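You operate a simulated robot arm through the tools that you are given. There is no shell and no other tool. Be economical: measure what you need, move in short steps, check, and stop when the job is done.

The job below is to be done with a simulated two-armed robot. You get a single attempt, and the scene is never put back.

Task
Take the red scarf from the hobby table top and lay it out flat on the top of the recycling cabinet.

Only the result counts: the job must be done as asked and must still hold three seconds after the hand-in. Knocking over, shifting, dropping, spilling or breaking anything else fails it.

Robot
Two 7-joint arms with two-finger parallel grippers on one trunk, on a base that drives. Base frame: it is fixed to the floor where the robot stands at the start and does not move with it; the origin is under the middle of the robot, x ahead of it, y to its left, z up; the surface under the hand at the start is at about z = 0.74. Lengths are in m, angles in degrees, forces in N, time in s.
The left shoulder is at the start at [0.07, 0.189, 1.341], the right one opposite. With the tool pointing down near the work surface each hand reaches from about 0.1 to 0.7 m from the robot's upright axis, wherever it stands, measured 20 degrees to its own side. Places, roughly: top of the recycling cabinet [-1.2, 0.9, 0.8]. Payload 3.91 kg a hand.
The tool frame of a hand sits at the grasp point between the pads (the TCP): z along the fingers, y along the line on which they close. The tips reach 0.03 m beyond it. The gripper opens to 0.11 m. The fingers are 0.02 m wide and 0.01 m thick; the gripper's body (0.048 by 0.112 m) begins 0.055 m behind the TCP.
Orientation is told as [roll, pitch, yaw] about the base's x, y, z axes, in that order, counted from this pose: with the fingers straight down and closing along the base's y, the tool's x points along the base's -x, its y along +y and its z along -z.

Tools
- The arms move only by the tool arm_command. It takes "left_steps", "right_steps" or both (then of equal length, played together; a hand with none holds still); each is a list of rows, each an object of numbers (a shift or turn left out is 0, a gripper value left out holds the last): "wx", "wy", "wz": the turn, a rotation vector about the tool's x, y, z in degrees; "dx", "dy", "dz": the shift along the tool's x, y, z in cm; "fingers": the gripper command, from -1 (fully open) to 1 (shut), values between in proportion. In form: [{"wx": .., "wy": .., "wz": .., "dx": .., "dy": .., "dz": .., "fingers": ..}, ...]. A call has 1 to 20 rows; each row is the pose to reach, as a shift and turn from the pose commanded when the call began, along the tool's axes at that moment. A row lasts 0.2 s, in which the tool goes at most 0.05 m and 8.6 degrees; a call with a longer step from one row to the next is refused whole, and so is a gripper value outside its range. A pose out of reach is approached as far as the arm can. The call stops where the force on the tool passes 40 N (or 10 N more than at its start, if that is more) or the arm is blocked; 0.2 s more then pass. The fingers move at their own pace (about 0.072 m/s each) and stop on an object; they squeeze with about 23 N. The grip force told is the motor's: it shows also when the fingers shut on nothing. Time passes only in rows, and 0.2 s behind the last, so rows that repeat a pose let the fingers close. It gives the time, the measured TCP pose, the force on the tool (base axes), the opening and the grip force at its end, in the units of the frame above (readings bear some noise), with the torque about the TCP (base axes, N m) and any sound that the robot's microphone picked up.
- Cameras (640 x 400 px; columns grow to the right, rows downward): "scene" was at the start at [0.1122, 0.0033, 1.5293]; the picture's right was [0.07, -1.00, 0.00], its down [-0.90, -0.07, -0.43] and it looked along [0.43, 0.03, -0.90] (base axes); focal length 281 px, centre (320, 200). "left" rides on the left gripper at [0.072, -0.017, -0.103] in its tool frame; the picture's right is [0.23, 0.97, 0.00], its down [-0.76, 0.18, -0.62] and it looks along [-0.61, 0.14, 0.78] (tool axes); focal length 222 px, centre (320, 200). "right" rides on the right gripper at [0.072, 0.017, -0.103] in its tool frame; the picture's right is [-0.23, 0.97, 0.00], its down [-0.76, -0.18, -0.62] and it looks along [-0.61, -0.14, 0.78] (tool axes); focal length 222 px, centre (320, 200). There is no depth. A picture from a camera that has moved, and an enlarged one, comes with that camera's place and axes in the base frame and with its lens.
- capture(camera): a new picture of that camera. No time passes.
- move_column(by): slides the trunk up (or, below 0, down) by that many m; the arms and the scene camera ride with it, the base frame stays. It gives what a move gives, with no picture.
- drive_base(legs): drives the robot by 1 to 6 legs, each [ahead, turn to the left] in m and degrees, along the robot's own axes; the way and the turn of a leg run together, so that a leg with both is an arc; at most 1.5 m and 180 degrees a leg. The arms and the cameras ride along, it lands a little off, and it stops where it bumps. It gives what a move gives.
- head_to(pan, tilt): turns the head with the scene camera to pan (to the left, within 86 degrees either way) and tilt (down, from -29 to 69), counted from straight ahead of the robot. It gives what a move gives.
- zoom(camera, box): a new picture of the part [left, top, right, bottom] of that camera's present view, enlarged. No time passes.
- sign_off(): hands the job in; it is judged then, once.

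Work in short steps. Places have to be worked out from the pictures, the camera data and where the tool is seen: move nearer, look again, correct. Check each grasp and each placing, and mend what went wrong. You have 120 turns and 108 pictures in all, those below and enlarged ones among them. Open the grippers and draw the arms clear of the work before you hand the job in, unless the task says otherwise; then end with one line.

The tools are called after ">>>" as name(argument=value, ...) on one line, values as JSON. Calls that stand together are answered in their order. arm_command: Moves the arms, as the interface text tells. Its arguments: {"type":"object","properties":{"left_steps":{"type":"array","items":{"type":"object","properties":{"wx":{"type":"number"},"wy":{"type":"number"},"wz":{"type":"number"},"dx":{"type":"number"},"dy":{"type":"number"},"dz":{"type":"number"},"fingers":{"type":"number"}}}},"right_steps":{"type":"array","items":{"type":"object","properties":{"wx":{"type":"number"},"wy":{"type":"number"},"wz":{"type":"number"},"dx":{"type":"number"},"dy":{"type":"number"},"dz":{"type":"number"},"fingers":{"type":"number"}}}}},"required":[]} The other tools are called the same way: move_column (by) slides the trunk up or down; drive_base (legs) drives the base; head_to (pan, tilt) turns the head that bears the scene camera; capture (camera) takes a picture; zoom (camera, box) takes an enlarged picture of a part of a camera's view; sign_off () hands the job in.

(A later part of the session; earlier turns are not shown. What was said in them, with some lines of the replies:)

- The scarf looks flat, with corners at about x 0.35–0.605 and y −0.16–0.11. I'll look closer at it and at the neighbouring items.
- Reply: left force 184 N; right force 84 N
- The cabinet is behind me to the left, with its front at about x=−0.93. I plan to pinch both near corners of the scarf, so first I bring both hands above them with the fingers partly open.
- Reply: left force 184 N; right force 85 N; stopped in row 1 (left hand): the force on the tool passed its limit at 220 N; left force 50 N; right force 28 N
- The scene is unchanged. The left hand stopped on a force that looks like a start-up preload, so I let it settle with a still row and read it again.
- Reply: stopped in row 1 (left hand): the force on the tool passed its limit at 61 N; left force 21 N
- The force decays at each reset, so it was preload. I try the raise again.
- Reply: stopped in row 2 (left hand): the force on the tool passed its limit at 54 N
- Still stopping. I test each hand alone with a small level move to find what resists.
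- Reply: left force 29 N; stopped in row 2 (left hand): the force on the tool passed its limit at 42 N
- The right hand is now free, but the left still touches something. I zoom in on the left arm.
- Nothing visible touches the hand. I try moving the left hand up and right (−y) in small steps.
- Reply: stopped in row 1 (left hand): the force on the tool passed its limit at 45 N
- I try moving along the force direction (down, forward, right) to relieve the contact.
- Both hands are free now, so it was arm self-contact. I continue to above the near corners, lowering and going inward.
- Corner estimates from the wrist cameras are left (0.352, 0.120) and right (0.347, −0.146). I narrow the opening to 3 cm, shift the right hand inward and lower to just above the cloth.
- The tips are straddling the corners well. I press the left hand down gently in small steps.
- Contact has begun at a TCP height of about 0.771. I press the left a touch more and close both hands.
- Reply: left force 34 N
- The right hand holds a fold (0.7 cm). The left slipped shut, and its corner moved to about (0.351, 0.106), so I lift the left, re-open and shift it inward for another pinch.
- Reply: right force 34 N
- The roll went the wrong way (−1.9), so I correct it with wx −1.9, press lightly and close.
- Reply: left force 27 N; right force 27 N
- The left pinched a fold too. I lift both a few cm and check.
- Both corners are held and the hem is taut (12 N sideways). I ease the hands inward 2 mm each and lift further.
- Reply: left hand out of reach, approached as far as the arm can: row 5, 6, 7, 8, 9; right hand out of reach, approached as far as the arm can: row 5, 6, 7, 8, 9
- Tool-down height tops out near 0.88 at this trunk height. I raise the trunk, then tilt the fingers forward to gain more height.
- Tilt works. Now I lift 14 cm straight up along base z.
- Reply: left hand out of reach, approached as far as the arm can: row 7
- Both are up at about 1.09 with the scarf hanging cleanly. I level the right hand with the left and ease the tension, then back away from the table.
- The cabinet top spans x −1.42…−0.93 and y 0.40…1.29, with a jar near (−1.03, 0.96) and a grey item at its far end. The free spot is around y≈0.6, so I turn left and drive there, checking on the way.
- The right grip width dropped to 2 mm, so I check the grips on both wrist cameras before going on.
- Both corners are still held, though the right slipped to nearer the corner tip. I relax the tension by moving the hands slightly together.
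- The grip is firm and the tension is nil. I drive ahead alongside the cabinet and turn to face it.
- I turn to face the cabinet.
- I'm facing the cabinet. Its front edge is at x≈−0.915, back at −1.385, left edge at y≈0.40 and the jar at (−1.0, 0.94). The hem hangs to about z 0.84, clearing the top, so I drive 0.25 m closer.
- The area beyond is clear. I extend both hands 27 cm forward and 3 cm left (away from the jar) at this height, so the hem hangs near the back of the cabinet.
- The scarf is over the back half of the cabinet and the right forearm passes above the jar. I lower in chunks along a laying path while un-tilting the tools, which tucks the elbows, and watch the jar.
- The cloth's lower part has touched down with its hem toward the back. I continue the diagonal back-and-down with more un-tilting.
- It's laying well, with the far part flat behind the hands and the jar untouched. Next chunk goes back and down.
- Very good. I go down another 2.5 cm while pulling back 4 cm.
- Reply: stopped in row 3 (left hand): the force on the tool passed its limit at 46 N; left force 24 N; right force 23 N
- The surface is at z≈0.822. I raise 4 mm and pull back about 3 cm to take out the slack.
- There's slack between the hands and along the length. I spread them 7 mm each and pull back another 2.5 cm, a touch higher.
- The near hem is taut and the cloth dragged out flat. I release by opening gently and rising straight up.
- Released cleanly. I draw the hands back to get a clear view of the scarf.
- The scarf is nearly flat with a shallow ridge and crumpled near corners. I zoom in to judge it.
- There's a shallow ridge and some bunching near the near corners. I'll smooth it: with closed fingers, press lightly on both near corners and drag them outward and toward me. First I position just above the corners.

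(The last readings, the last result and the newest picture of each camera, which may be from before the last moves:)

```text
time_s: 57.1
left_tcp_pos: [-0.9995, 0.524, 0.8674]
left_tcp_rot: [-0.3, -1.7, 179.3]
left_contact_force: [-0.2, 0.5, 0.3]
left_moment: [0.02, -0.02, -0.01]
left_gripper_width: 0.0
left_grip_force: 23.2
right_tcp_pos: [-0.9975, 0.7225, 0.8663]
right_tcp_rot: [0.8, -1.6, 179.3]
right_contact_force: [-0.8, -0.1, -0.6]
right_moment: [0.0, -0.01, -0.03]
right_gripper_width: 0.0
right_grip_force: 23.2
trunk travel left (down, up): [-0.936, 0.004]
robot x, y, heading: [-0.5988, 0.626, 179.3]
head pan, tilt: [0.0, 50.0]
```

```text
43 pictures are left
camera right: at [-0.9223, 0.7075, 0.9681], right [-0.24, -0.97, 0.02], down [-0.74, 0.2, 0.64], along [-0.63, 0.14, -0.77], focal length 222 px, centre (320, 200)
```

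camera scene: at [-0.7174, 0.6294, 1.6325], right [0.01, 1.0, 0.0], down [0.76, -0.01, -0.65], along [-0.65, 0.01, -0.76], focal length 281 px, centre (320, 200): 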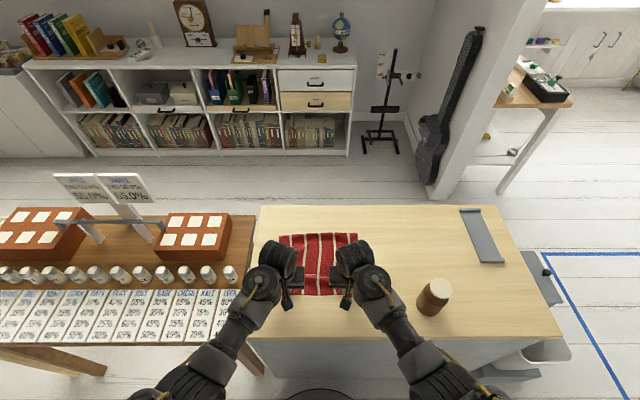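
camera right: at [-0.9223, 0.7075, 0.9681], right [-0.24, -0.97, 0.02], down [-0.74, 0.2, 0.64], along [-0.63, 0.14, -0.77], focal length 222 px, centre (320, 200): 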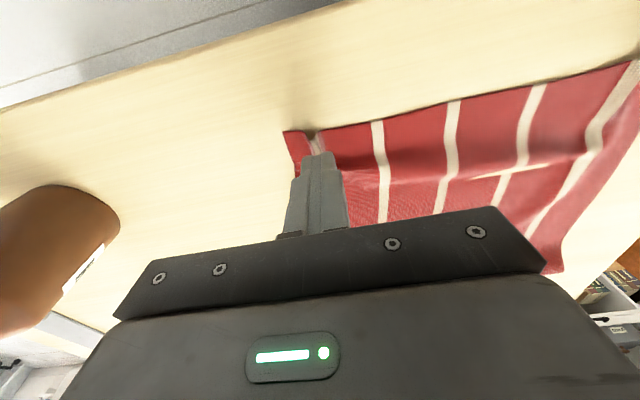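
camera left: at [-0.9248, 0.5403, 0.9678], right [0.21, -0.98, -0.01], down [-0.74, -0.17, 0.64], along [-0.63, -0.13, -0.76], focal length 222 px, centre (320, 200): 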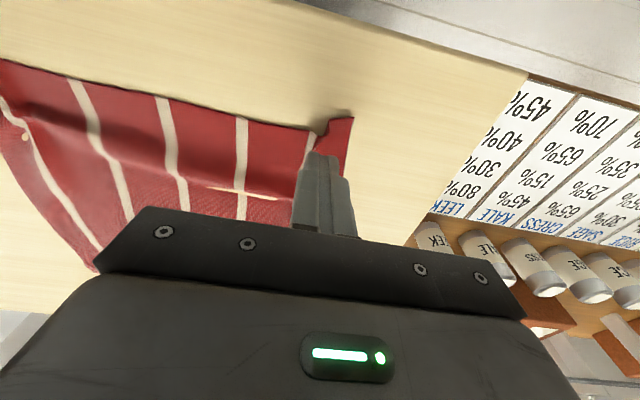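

I press gently and drag outward and back.

>>> arm_command(left_steps=[{"dz": 0.8}, {"dz": 1.4}, {"dz": 1.75}, {"dz": 1.75, "dy": 0.4}, {"dz": 1.75, "dy": 0.9}, {"dz": 1.75, "dy": 1.4, "dx": 0.5}, {"dz": 1.75, "dy": 1.6, "dx": 1.3}, {"dz": 1.75, "dy": 1.6, "dx": 2.1}], right_steps=[{"dz": 0.8}, {"dz": 1.4}, {"dz": 1.65}, {"dz": 1.65, "dy": -0.4}, {"dz": 1.65, "dy": -0.9}, {"dz": 1.65, "dy": -1.4, "dx": 0.5}, {"dz": 1.65, "dy": -1.6, "dx": 1.3}, {"dz": 1.65, "dy": -1.6, "dx": 2.1}])

>>> capture(camera="left")

>>> capture(camera="right")

>>> zoom(camera="scene", box=[240, 200, 400, 350])

```text
time_s: 58.9
left_tcp_pos: [-0.9789, 0.5104, 0.8514]
left_tcp_rot: [-0.5, -2.1, 179.3]
left_contact_force: [-7.7, 10.5, 31.2]
left_moment: [0.31, -0.07, 0.07]
left_gripper_width: 0.0
left_grip_force: 23.1
right_tcp_pos: [-0.9765, 0.7375, 0.8514]
right_tcp_rot: [0.9, -2.1, 179.4]
right_contact_force: [-4.1, -11.1, 18.7]
right_moment: [-0.26, -0.04, -0.08]
right_gripper_width: 0.0
right_grip_force: 23.0
trunk travel left (down, up): [-0.936, 0.004]
robot x, y, heading: [-0.5974, 0.6304, 179.5]
head pan, tilt: [0.0, 50.0]
```

```text
42 pictures are left
camera left: at [-0.9029, 0.5263, 0.9515], right [0.21, -0.98, -0.02], down [-0.74, -0.17, 0.65], along [-0.64, -0.13, -0.76], focal length 222 px, centre (320, 200)
```

left: 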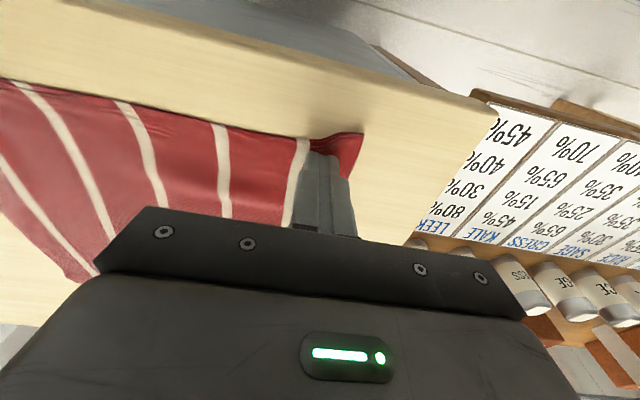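

```text
41 pictures are left
camera right: at [-0.9, 0.7226, 0.9524], right [-0.24, -0.97, 0.02], down [-0.74, 0.2, 0.65], along [-0.63, 0.14, -0.76], focal length 222 px, centre (320, 200)
```

right: 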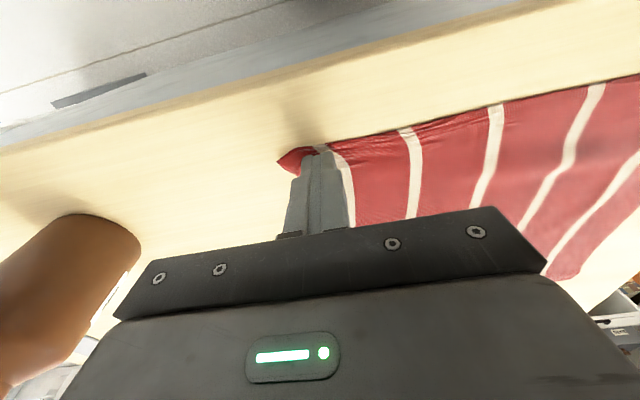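

```text
2.67 times, centred on (320, 275) of scene
camera zoom: at [-0.7201, 0.6298, 1.6323], right [0.01, 1.0, 0.0], down [0.76, -0.01, -0.64], along [-0.64, 0.01, -0.76], focal length 748 px, centre (320, 0)
```

zoom: 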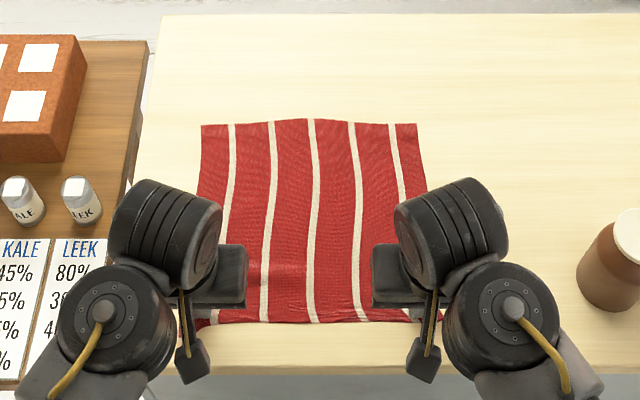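

That pulled the ridge out nicely. I lift straight up and withdraw to look.

>>> arm_command(left_steps=[{"dz": -1}, {"dz": -4}, {"dz": -8}, {"dz": -8, "dx": 4}, {"dz": -8, "dx": 8}, {"dz": -8, "dx": 12}], right_steps=[{"dz": -1}, {"dz": -4}, {"dz": -8}, {"dz": -8, "dx": 4}, {"dz": -8, "dx": 8}, {"dz": -8, "dx": 12}])

>>> zoom(camera="scene", box=[240, 200, 400, 350])

```text
time_s: 60.3
left_tcp_pos: [-0.8556, 0.5073, 0.9253]
left_tcp_rot: [-0.4, -1.9, 179.4]
left_contact_force: [0.2, -0.3, 0.6]
left_moment: [0.01, 0.02, -0.02]
left_gripper_width: 0.0002
left_grip_force: 23.2
right_tcp_pos: [-0.853, 0.7389, 0.9267]
right_tcp_rot: [0.8, -1.7, 179.3]
right_contact_force: [0.4, 1.2, -0.8]
right_moment: [0.03, 0.0, -0.02]
right_gripper_width: 0.0
right_grip_force: 23.5
trunk travel left (down, up): [-0.936, 0.004]
robot x, y, heading: [-0.5914, 0.6309, 179.4]
head pan, tilt: [0.0, 50.0]
```

```text
2.67 times, centred on (320, 275) of scene
camera zoom: at [-0.7213, 0.6294, 1.6318], right [0.01, 1.0, 0.0], down [0.77, -0.01, -0.64], along [-0.64, 0.01, -0.77], focal length 748 px, centre (320, 0)
```

zoom: 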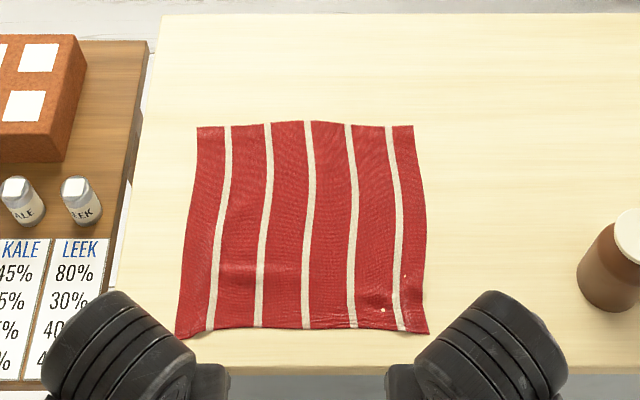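

The scarf is fully spread (about 0.257 × 0.25 m), entirely on the cabinet top. I open the grippers and back the robot away.

>>> arm_command(left_steps=[{"fingers": -1, "dx": 1}, {"dx": 2}, {"dx": 3}, {"dx": 3}], right_steps=[{"fingers": -1, "dx": 1}, {"dx": 2}, {"dx": 3}, {"dx": 3}])

>>> drive_base(legs=[[-0.2, 0]])

>>> capture(camera="scene")

>>> zoom(camera="scene", box=[240, 170, 400, 280])

```text
time_s: 61.3
left_tcp_pos: [-0.8263, 0.5068, 0.9238]
left_tcp_rot: [-0.4, -1.7, 179.2]
left_contact_force: [-1.2, -0.4, -0.4]
left_moment: [0.02, -0.01, 0.02]
left_gripper_width: 0.11
left_grip_force: 0.0
right_tcp_pos: [-0.8237, 0.7381, 0.926]
right_tcp_rot: [0.8, -1.7, 179.4]
right_contact_force: [-0.3, -0.1, 0.3]
right_moment: [-0.02, 0.01, 0.02]
right_gripper_width: 0.1101
right_grip_force: 0.0
trunk travel left (down, up): [-0.936, 0.004]
robot x, y, heading: [-0.5964, 0.6303, 179.3]
head pan, tilt: [0.0, 50.0]
```

```text
time_s: 62.9
left_tcp_pos: [-0.6259, 0.5044, 0.9249]
left_tcp_rot: [-0.4, -1.6, 179.4]
left_contact_force: [0.5, -0.3, -0.1]
left_moment: [-0.01, 0.01, 0.02]
left_gripper_width: 0.11
left_grip_force: 0.1
right_tcp_pos: [-0.6246, 0.7365, 0.9243]
right_tcp_rot: [0.8, -1.6, 179.5]
right_contact_force: [-1.0, 0.6, 0.1]
right_moment: [-0.01, -0.01, -0.03]
right_gripper_width: 0.11
right_grip_force: 0.2
trunk travel left (down, up): [-0.936, 0.004]
robot x, y, heading: [-0.3961, 0.6284, 179.5]
head pan, tilt: [0.0, 50.0]
```

```text
38 pictures are left
camera scene: at [-0.5237, 0.6271, 1.6314], right [0.01, 1.0, 0.0], down [0.77, -0.01, -0.64], along [-0.64, 0.01, -0.77], focal length 281 px, centre (320, 200)
```

scene: 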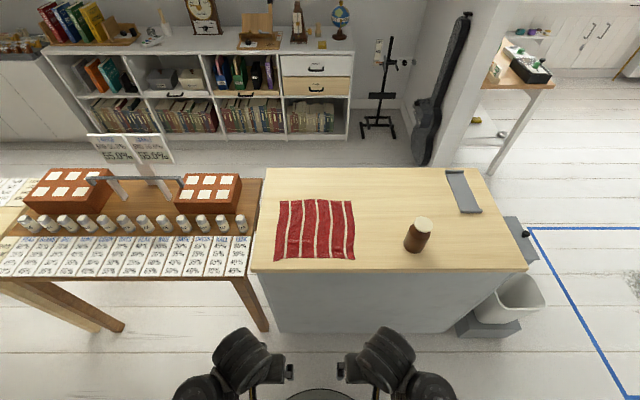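

```text
3.64 times, centred on (320, 225) of scene
camera zoom: at [-0.5237, 0.6271, 1.6314], right [0.01, 1.0, 0.0], down [0.77, -0.01, -0.64], along [-0.64, 0.01, -0.77], focal length 1020 px, centre (320, 109)
```

zoom: 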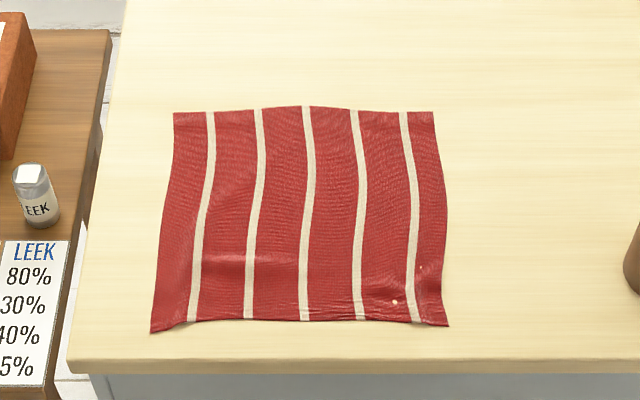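

The scarf lies flat and fully on the top, the jar and the other items are untouched, and the arms are clear with the grippers open. I hand the job in.

>>> sign_off()

```text
The job is handed in.
```

The red scarf is spread flat on the recycling cabinet top, with only slight wrinkles left. Nothing else there was moved.
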